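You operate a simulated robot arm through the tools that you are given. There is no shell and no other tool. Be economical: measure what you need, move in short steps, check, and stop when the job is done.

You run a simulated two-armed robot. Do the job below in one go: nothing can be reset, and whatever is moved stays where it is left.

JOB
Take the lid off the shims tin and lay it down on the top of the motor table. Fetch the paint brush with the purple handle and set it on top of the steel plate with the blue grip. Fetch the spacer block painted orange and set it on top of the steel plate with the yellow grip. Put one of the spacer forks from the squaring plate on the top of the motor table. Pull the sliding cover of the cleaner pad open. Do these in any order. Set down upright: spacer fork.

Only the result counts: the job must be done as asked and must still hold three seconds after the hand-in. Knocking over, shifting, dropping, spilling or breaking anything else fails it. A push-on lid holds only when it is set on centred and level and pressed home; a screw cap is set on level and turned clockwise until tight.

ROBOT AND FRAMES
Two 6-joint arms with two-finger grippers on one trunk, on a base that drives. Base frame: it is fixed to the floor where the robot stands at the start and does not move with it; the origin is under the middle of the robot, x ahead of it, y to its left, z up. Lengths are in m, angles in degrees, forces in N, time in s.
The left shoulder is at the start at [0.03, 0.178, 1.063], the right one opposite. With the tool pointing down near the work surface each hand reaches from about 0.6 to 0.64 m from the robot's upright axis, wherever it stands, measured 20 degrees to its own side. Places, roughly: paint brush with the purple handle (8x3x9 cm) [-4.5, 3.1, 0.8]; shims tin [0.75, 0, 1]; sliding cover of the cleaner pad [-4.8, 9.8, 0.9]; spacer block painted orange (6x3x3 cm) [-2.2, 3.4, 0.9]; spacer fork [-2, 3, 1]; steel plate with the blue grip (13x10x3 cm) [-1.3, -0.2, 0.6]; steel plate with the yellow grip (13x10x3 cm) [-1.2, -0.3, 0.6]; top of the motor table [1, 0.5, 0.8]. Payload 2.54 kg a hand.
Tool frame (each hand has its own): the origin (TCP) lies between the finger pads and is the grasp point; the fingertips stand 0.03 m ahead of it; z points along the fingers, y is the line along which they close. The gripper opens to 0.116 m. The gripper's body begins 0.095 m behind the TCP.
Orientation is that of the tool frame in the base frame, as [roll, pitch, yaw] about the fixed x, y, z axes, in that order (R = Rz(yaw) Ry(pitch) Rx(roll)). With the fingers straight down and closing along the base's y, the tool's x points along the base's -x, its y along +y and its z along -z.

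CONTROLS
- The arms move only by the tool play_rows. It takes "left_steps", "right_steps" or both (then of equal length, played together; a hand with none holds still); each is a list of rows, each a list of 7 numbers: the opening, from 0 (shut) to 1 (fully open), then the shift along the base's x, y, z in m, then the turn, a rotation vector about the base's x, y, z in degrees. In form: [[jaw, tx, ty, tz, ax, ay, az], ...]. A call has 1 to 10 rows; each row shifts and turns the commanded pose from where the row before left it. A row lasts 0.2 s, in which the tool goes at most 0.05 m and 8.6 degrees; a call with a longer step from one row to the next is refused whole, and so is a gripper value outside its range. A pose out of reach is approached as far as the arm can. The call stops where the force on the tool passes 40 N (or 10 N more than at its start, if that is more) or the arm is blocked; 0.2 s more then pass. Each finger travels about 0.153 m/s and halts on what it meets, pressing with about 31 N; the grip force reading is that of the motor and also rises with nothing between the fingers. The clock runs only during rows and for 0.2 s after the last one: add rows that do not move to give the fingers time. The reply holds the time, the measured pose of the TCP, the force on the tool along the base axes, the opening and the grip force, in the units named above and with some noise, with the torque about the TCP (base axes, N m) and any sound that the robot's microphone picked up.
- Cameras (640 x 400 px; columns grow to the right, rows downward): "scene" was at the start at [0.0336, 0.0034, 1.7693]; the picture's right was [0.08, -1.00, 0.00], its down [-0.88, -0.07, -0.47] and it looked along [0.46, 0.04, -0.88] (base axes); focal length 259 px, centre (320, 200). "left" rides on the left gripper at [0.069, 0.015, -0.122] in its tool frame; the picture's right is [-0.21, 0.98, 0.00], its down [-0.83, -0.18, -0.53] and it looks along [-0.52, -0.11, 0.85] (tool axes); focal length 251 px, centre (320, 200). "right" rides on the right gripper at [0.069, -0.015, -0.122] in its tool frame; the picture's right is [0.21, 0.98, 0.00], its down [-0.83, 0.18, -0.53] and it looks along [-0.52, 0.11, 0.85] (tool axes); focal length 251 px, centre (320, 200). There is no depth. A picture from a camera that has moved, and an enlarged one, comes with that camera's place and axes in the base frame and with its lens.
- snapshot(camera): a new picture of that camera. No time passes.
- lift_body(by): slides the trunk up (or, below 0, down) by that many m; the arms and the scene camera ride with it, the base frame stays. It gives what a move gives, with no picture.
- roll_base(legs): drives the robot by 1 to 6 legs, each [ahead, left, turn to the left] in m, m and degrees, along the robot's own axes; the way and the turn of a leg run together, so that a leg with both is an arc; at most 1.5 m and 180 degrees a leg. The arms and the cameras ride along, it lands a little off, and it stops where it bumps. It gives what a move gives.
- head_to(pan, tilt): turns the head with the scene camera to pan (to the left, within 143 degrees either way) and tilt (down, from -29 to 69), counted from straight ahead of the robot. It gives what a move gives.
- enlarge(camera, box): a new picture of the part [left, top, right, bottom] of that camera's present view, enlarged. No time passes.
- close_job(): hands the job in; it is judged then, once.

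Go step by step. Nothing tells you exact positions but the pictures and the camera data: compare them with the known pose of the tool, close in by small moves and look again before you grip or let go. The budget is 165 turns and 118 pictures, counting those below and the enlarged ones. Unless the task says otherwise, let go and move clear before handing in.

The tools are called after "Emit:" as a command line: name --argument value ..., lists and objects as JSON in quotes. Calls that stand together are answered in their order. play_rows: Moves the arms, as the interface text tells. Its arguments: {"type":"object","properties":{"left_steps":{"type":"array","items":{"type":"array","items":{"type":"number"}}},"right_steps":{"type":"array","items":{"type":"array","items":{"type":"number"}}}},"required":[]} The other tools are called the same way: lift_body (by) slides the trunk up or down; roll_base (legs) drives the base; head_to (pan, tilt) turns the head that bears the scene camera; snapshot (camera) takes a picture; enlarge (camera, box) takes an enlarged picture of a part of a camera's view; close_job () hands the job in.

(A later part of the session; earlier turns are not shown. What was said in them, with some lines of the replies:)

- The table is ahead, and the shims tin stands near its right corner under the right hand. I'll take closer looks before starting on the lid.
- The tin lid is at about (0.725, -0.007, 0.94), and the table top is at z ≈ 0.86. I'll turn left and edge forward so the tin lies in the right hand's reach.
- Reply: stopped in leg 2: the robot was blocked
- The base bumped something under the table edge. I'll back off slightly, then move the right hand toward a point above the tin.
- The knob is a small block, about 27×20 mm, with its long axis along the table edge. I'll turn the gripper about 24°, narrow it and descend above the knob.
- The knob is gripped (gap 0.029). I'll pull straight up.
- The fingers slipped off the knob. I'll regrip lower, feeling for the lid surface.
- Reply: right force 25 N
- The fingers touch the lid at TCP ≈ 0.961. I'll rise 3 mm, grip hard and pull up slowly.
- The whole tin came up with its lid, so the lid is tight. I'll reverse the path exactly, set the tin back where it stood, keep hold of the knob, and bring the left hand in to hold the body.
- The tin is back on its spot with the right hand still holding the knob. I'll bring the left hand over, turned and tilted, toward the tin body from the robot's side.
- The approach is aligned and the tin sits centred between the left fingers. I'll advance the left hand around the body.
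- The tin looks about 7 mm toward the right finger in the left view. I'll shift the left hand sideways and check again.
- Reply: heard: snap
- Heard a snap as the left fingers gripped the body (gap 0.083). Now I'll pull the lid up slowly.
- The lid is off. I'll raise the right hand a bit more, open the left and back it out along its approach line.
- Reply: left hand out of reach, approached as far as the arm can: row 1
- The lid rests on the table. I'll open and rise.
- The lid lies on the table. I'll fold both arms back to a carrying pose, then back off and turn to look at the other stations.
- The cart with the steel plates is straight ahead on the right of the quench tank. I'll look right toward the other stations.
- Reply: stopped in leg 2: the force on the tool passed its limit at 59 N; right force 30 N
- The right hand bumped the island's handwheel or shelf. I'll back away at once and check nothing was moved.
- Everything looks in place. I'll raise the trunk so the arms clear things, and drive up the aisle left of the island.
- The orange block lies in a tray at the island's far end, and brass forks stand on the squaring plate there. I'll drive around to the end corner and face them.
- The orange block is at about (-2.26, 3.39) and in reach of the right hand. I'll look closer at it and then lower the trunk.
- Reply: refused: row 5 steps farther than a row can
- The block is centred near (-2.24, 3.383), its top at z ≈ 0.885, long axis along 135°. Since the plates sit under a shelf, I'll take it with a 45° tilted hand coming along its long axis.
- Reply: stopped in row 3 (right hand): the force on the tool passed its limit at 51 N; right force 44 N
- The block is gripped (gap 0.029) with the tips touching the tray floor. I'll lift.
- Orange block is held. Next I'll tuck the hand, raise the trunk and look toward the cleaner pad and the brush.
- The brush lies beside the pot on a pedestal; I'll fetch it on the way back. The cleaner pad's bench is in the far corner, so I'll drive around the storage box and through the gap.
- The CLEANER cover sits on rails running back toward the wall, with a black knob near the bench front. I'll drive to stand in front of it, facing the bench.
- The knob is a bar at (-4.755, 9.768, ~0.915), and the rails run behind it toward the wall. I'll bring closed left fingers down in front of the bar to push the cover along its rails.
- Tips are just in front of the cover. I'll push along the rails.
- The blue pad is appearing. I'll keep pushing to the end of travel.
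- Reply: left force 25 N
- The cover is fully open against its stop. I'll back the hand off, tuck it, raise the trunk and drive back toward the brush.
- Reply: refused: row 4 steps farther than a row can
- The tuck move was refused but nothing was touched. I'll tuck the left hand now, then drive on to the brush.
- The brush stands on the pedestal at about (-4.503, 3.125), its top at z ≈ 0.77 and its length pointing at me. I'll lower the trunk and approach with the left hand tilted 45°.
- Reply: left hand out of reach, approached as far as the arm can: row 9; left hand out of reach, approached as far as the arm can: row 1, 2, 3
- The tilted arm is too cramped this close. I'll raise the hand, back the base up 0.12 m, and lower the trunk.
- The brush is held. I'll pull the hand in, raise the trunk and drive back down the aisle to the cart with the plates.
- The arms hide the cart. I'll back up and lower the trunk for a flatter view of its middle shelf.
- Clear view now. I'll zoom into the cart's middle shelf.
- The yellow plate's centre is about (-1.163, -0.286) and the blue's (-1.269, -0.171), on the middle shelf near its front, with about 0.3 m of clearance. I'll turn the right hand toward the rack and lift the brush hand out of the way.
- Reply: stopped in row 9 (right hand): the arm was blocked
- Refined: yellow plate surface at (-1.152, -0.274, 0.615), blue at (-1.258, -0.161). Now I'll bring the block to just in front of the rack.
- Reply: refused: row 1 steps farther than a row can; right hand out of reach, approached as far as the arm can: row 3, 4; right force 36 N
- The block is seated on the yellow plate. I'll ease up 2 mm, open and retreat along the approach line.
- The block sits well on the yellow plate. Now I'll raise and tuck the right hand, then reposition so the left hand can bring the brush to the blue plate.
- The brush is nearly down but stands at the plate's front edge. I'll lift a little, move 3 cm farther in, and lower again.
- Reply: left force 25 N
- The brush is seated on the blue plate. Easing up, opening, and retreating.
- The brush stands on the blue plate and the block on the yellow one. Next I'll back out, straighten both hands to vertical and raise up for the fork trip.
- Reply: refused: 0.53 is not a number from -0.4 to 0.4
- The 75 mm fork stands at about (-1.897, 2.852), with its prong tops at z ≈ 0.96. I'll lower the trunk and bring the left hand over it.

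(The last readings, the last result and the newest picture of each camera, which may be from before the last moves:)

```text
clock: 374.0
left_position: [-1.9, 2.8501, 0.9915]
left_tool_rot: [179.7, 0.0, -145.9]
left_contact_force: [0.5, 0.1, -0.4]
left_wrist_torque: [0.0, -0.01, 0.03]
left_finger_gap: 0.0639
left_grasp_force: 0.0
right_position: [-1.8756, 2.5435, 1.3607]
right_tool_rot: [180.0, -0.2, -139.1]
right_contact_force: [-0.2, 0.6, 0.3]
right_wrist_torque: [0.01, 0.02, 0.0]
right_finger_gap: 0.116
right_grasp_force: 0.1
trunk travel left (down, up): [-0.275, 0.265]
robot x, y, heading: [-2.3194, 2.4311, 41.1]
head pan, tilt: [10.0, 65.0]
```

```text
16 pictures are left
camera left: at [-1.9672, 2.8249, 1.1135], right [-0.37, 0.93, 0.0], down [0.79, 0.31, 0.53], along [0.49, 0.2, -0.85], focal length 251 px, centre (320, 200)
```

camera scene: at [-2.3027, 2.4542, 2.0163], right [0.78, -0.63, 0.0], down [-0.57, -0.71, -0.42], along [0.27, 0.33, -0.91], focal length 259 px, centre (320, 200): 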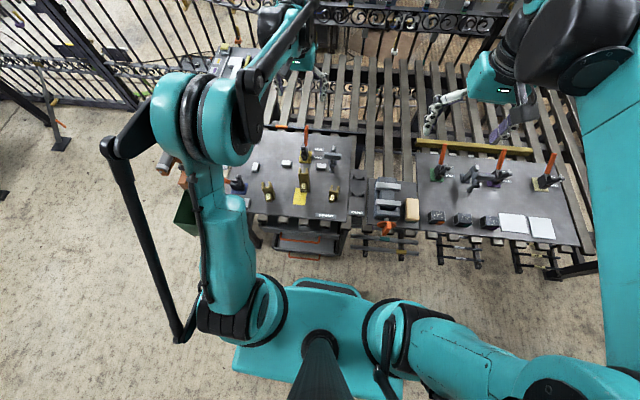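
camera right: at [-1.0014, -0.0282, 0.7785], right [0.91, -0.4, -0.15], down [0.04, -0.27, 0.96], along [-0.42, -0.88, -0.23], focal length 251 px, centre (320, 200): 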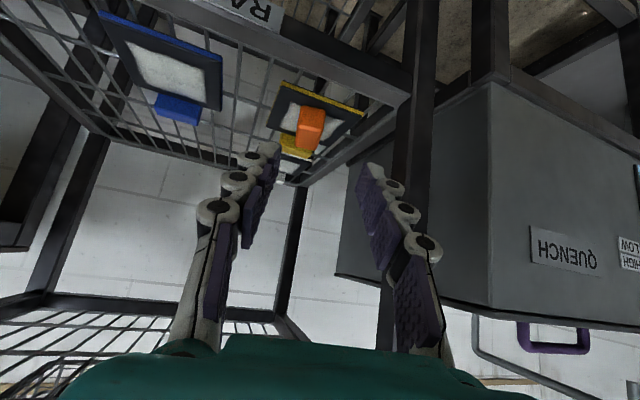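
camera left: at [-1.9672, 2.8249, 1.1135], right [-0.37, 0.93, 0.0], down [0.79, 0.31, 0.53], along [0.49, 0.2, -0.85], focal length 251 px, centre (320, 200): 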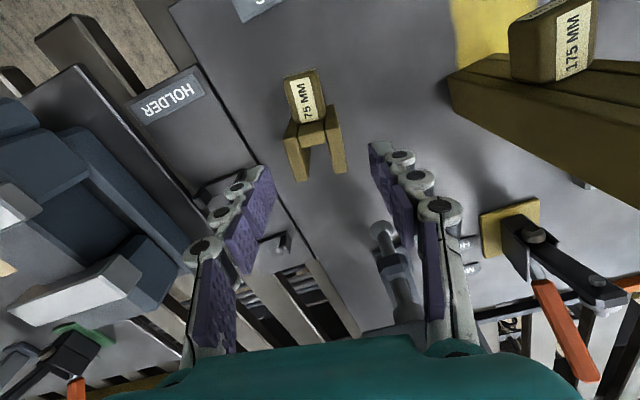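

Emit:
play_rows --left_steps '[[0.55, 0, 0, -0.03, 0, 0, 0], [0.55, 0, 0, -0.024, 0, 0, 0], [0.55, 0, 0, 0, 0, 0, 0]]'

Emit:
snapshot --camera "left"

```text
clock: 374.8
left_position: [-1.8996, 2.8519, 0.937]
left_tool_rot: [179.8, 0.0, -146.0]
left_contact_force: [1.2, -0.5, 0.6]
left_wrist_torque: [0.03, 0.02, 0.01]
left_finger_gap: 0.064
left_grasp_force: 0.1
right_position: [-1.8768, 2.5426, 1.3602]
right_tool_rot: [-180.0, -0.3, -139.1]
right_contact_force: [0.4, 0.4, -0.4]
right_wrist_torque: [-0.01, -0.02, 0.0]
right_finger_gap: 0.1162
right_grasp_force: 0.1
trunk travel left (down, up): [-0.275, 0.265]
robot x, y, heading: [-2.3199, 2.4289, 41.3]
head pan, tilt: [10.0, 65.0]
```

```text
15 pictures are left
camera left: at [-1.9675, 2.825, 1.0593], right [-0.37, 0.93, 0.0], down [0.79, 0.31, 0.53], along [0.49, 0.2, -0.85], focal length 251 px, centre (320, 200)
```

left: 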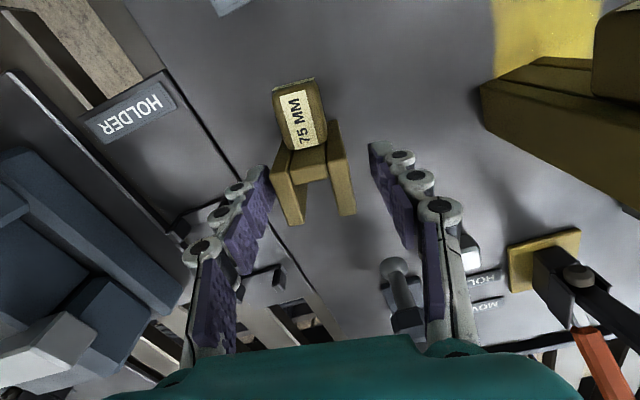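

Prongs are centred between the fingers. Gripping and lifting.

Emit:
play_rows --left_steps '[[0.4, 0, 0, 0, 0, 0, 0], [0.25, 0, 0, 0, 0, 0, 0], [0.15, 0, 0, 0, 0, 0, 0], [0.15, 0, 0, 0, 0, 0, 0], [0.15, 0, 0, 0.01, 0, 0, 0], [0.15, 0, 0, 0.03, 0, 0, 0], [0.15, 0, 0, 0.04, 0, 0, 0], [0.15, 0, 0, 0.04, 0, 0, 0], [0.15, 0, 0, 0, 0, 0, 0]]'

Emit:
snapshot --camera "left"

```text
clock: 376.8
left_position: [-1.8989, 2.8515, 1.0539]
left_tool_rot: [179.7, 0.0, -146.0]
left_contact_force: [0.8, -0.1, -2.5]
left_wrist_torque: [0.0, 0.0, 0.0]
left_finger_gap: 0.0415
left_grasp_force: 31.2
right_position: [-1.874, 2.5433, 1.3598]
right_tool_rot: [180.0, -0.3, -139.1]
right_contact_force: [-0.9, 0.1, 0.9]
right_wrist_torque: [-0.02, 0.02, 0.02]
right_finger_gap: 0.1164
right_grasp_force: 0.1
trunk travel left (down, up): [-0.275, 0.265]
robot x, y, heading: [-2.3163, 2.4268, 41.1]
head pan, tilt: [10.0, 65.0]
```

```text
14 pictures are left
camera left: at [-1.966, 2.8239, 1.1762], right [-0.37, 0.93, 0.0], down [0.79, 0.31, 0.53], along [0.49, 0.2, -0.85], focal length 251 px, centre (320, 200)
```

left: 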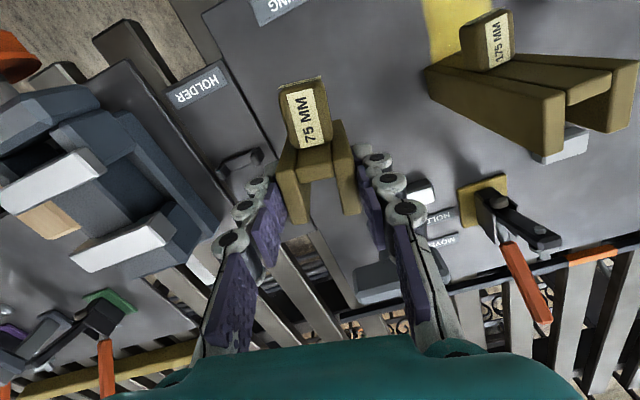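

The fork is held firmly. I'll pull it in, raise the trunk and drive back to the motor table.

Emit:
play_rows --left_steps '[[0.15, 0, 0, 0.04, 0, 0, 0], [0.15, 0, 0, 0.04, 0, 0, 0], [0.15, -0.02, -0.018, 0.03, 0, 0, 0], [0.15, -0.02, -0.018, 0.02, 0, 0, 0], [0.15, -0.02, -0.018, 0, 0, 0, 0], [0.15, -0.02, -0.018, 0, 0, 0, 0], [0.15, 0, 0, 0, 0, 0, 0]]'

Emit:
lift_body --by 0.25

Emit:
roll_base --legs '[[0, 0, -91], [0.9, 0, 0], [0.83, 0, 0], [0, 0, 6.4], [1.48, 0, 0], [0, 0, 53.5]]'

```text
clock: 378.4
left_position: [-1.9784, 2.7776, 1.1857]
left_tool_rot: [179.8, 0.0, -146.0]
left_contact_force: [0.4, 0.7, -3.0]
left_wrist_torque: [-0.01, -0.01, 0.01]
left_finger_gap: 0.0414
left_grasp_force: 31.1
right_position: [-1.8753, 2.5437, 1.3598]
right_tool_rot: [180.0, -0.5, -139.1]
right_contact_force: [0.3, 0.9, 0.0]
right_wrist_torque: [-0.01, 0.01, -0.02]
right_finger_gap: 0.1159
right_grasp_force: 0.2
trunk travel left (down, up): [-0.275, 0.265]
robot x, y, heading: [-2.3167, 2.4234, 41.2]
head pan, tilt: [10.0, 65.0]
```

```text
clock: 381.0
left_position: [-1.9786, 2.7776, 1.4345]
left_tool_rot: [179.8, 0.0, -145.9]
left_contact_force: [-0.4, 0.7, -4.0]
left_wrist_torque: [0.03, -0.03, -0.02]
left_finger_gap: 0.0414
left_grasp_force: 30.9
right_position: [-1.8764, 2.542, 1.6106]
right_tool_rot: [179.9, -0.4, -139.2]
right_contact_force: [-0.1, -0.4, 0.3]
right_wrist_torque: [-0.01, 0.0, -0.01]
right_finger_gap: 0.1159
right_grasp_force: 0.0
trunk travel left (down, up): [-0.525, 0.015]
robot x, y, heading: [-2.3178, 2.4257, 41.1]
head pan, tilt: [10.0, 65.0]
```

```text
clock: 403.4
left_position: [0.3265, 0.2135, 1.4344]
left_tool_rot: [179.8, 0.0, -177.1]
left_contact_force: [0.1, -0.4, -3.2]
left_wrist_torque: [-0.04, 0.02, 0.0]
left_finger_gap: 0.0412
left_grasp_force: 31.0
right_position: [0.293, -0.0412, 1.6102]
right_tool_rot: [-180.0, -0.3, -170.4]
right_contact_force: [-0.4, 0.2, 0.4]
right_wrist_torque: [0.0, -0.02, 0.0]
right_finger_gap: 0.1159
right_grasp_force: 0.0
trunk travel left (down, up): [-0.525, 0.015]
robot x, y, heading: [-0.145, 0.0891, 10.0]
head pan, tilt: [10.0, 65.0]
```

Emit:
lift_body --by -0.25

Emit:
play_rows --left_steps '[[0.15, 0.04, 0.022, 0, 0, 0, 0], [0.15, 0.04, 0.022, 0, 0, 0, 0], [0.15, 0.043, 0.022, 0, 0, 0, 0], [0.15, 0, 0, -0.045, 0, 0, 0], [0.15, 0, 0, -0.045, 0, 0, 0], [0.15, 0, 0, -0.04, 0, 0, 0], [0.15, 0, 0, 0, 0, 0, 0]]'

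Emit:
snapshot --camera "left"

```text
clock: 406.0
left_position: [0.3252, 0.2125, 1.1855]
left_tool_rot: [179.8, 0.0, -177.1]
left_contact_force: [-0.4, 0.5, -2.5]
left_wrist_torque: [0.0, 0.01, 0.03]
left_finger_gap: 0.0415
left_grasp_force: 30.6
right_position: [0.2922, -0.0417, 1.3601]
right_tool_rot: [179.9, -0.2, -170.3]
right_contact_force: [-0.3, 0.3, 0.4]
right_wrist_torque: [0.03, -0.02, -0.03]
right_finger_gap: 0.116
right_grasp_force: 0.1
trunk travel left (down, up): [-0.275, 0.265]
robot x, y, heading: [-0.1467, 0.0919, 9.7]
head pan, tilt: [10.0, 65.0]
```

```text
clock: 407.6
left_position: [0.4465, 0.2779, 1.0558]
left_tool_rot: [179.8, 0.0, -177.1]
left_contact_force: [-1.4, -0.1, -3.0]
left_wrist_torque: [-0.01, -0.06, 0.01]
left_finger_gap: 0.0413
left_grasp_force: 31.3
right_position: [0.292, -0.0426, 1.3599]
right_tool_rot: [-180.0, -0.3, -170.3]
right_contact_force: [-1.3, -0.2, 0.1]
right_wrist_torque: [0.01, -0.01, -0.02]
right_finger_gap: 0.1159
right_grasp_force: 0.1
trunk travel left (down, up): [-0.275, 0.265]
robot x, y, heading: [-0.1448, 0.093, 9.8]
head pan, tilt: [10.0, 65.0]
```

```text
13 pictures are left
camera left: at [0.3765, 0.2893, 1.1769], right [0.16, 0.99, 0.0], down [0.83, -0.14, 0.53], along [0.53, -0.09, -0.85], focal length 251 px, centre (320, 200)
```

left: 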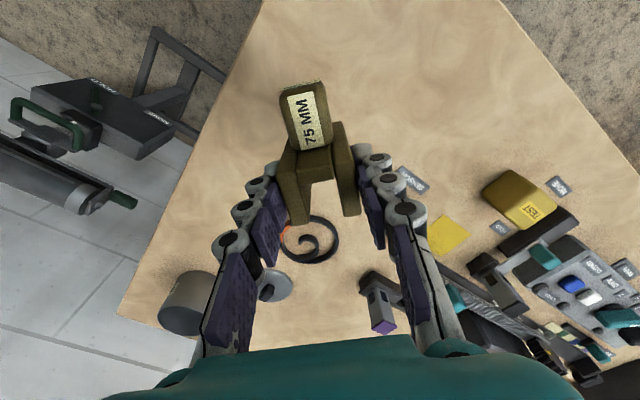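

The table beneath is bare. I'll lower the fork.

Emit:
play_rows --left_steps '[[0.15, 0, 0, -0.04, 0, 0, 0], [0.15, 0, 0, -0.04, 0, 0, 0], [0.15, 0, 0, -0.04, 0, 0, 0], [0.15, 0, 0, -0.01, 0, 0, 0], [0.15, 0, 0, 0, 0, 0, 0]]'

Emit:
play_rows --left_steps '[[0.15, 0, 0, -0.004, 0, 0, 0], [0.15, 0, 0, -0.004, 0, 0, 0], [0.15, 0, 0, -0.004, 0, 0, 0], [0.15, 0, 0, 0, 0, 0, 0]]'

```text
clock: 408.8
left_position: [0.4491, 0.279, 0.9225]
left_tool_rot: [179.7, 0.0, -177.0]
left_contact_force: [0.1, -0.5, -3.3]
left_wrist_torque: [0.01, -0.01, 0.01]
left_finger_gap: 0.0412
left_grasp_force: 30.7
right_position: [0.294, -0.0415, 1.3607]
right_tool_rot: [-179.9, -0.2, -170.2]
right_contact_force: [0.5, 0.2, -1.5]
right_wrist_torque: [0.01, 0.02, 0.02]
right_finger_gap: 0.1163
right_grasp_force: 0.0
trunk travel left (down, up): [-0.275, 0.265]
robot x, y, heading: [-0.1443, 0.0876, 9.8]
head pan, tilt: [10.0, 65.0]
```

```text
clock: 409.8
left_position: [0.4467, 0.2788, 0.9131]
left_tool_rot: [179.8, 0.2, -177.1]
left_contact_force: [-1.1, 2.2, 24.6]
left_wrist_torque: [0.07, 0.32, -0.02]
left_finger_gap: 0.0413
left_grasp_force: 31.0
right_position: [0.2899, -0.0416, 1.3617]
right_tool_rot: [-180.0, -0.2, -170.3]
right_contact_force: [0.3, 0.6, -0.3]
right_wrist_torque: [-0.03, 0.0, 0.01]
right_finger_gap: 0.116
right_grasp_force: 0.0
trunk travel left (down, up): [-0.275, 0.265]
robot x, y, heading: [-0.1454, 0.0856, 10.1]
head pan, tilt: [10.0, 65.0]
```

Contact at TCP 0.913. Easing up 1 mm, opening and rising.

Emit:
play_rows --left_steps '[[0.25, 0, 0, 0.002, 0, 0, 0], [0.42, 0, 0, 0, 0, 0, 0], [0.55, 0, 0, 0, 0, 0, 0], [0.55, 0, 0, 0, 0, 0, 0], [0.55, 0, 0, 0.03, 0, 0, 0], [0.55, 0, 0, 0.04, 0, 0, 0], [0.55, 0, 0, 0.045, 0, 0, 0], [0.55, 0, 0, 0.045, 0, 0, 0], [0.55, 0, 0, 0.045, 0, 0, 0]]'

Emit:
snapshot --camera "left"

```text
clock: 411.8
left_position: [0.4461, 0.2794, 1.1207]
left_tool_rot: [179.8, 0.1, -177.1]
left_contact_force: [-0.9, -1.1, -0.2]
left_wrist_torque: [-0.01, -0.04, 0.03]
left_finger_gap: 0.0639
left_grasp_force: 0.1
right_position: [0.2929, -0.042, 1.3603]
right_tool_rot: [179.9, -0.3, -170.4]
right_contact_force: [-0.2, 0.5, -0.4]
right_wrist_torque: [-0.02, -0.05, 0.07]
right_finger_gap: 0.116
right_grasp_force: 0.0
trunk travel left (down, up): [-0.275, 0.265]
robot x, y, heading: [-0.1469, 0.0883, 10.1]
head pan, tilt: [10.0, 65.0]
```

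```text
12 pictures are left
camera left: at [0.3745, 0.2906, 1.2417], right [0.16, 0.99, 0.0], down [0.83, -0.14, 0.53], along [0.53, -0.09, -0.85], focal length 251 px, centre (320, 200)
```

left: 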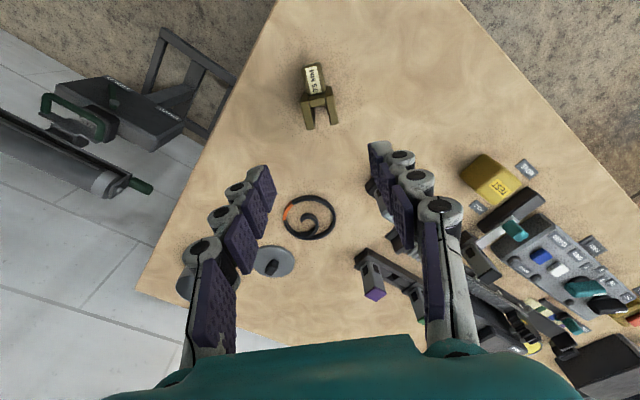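

All five tasks look done: the fork is standing upright, the lid is lying on the table, both plates are loaded and the cover is open. The hands are clear, so I'm handing in.

Emit:
close_job

```text
The job is handed in.
```

I handed the job in with all five parts done; the result of the judging did not come back to me.

- **Shims tin lid:** it lies on the motor table. My first pulls lifted the whole tin, so I put it back within a few millimetres of its spot and held it while the lid came off.
- **Purple-handled brush:** it stands on the steel plate with the blue grip.
- **Orange spacer block:** it sits on the steel plate with the yellow grip.
- **Spacer fork:** the 75 mm one from the squaring plate stands upright on the motor table.
- **Cleaner pad cover:** it is pushed fully open against its stop.

On the way, the base stopped against something under the motor table, and the right hand bumped the island near its handwheel (59 N). I saw nothing out of place after the hand bump, but did not check the motor table stop closely. I did not look at the plates or the cover again after leaving them; each looked right in the last picture I took there.
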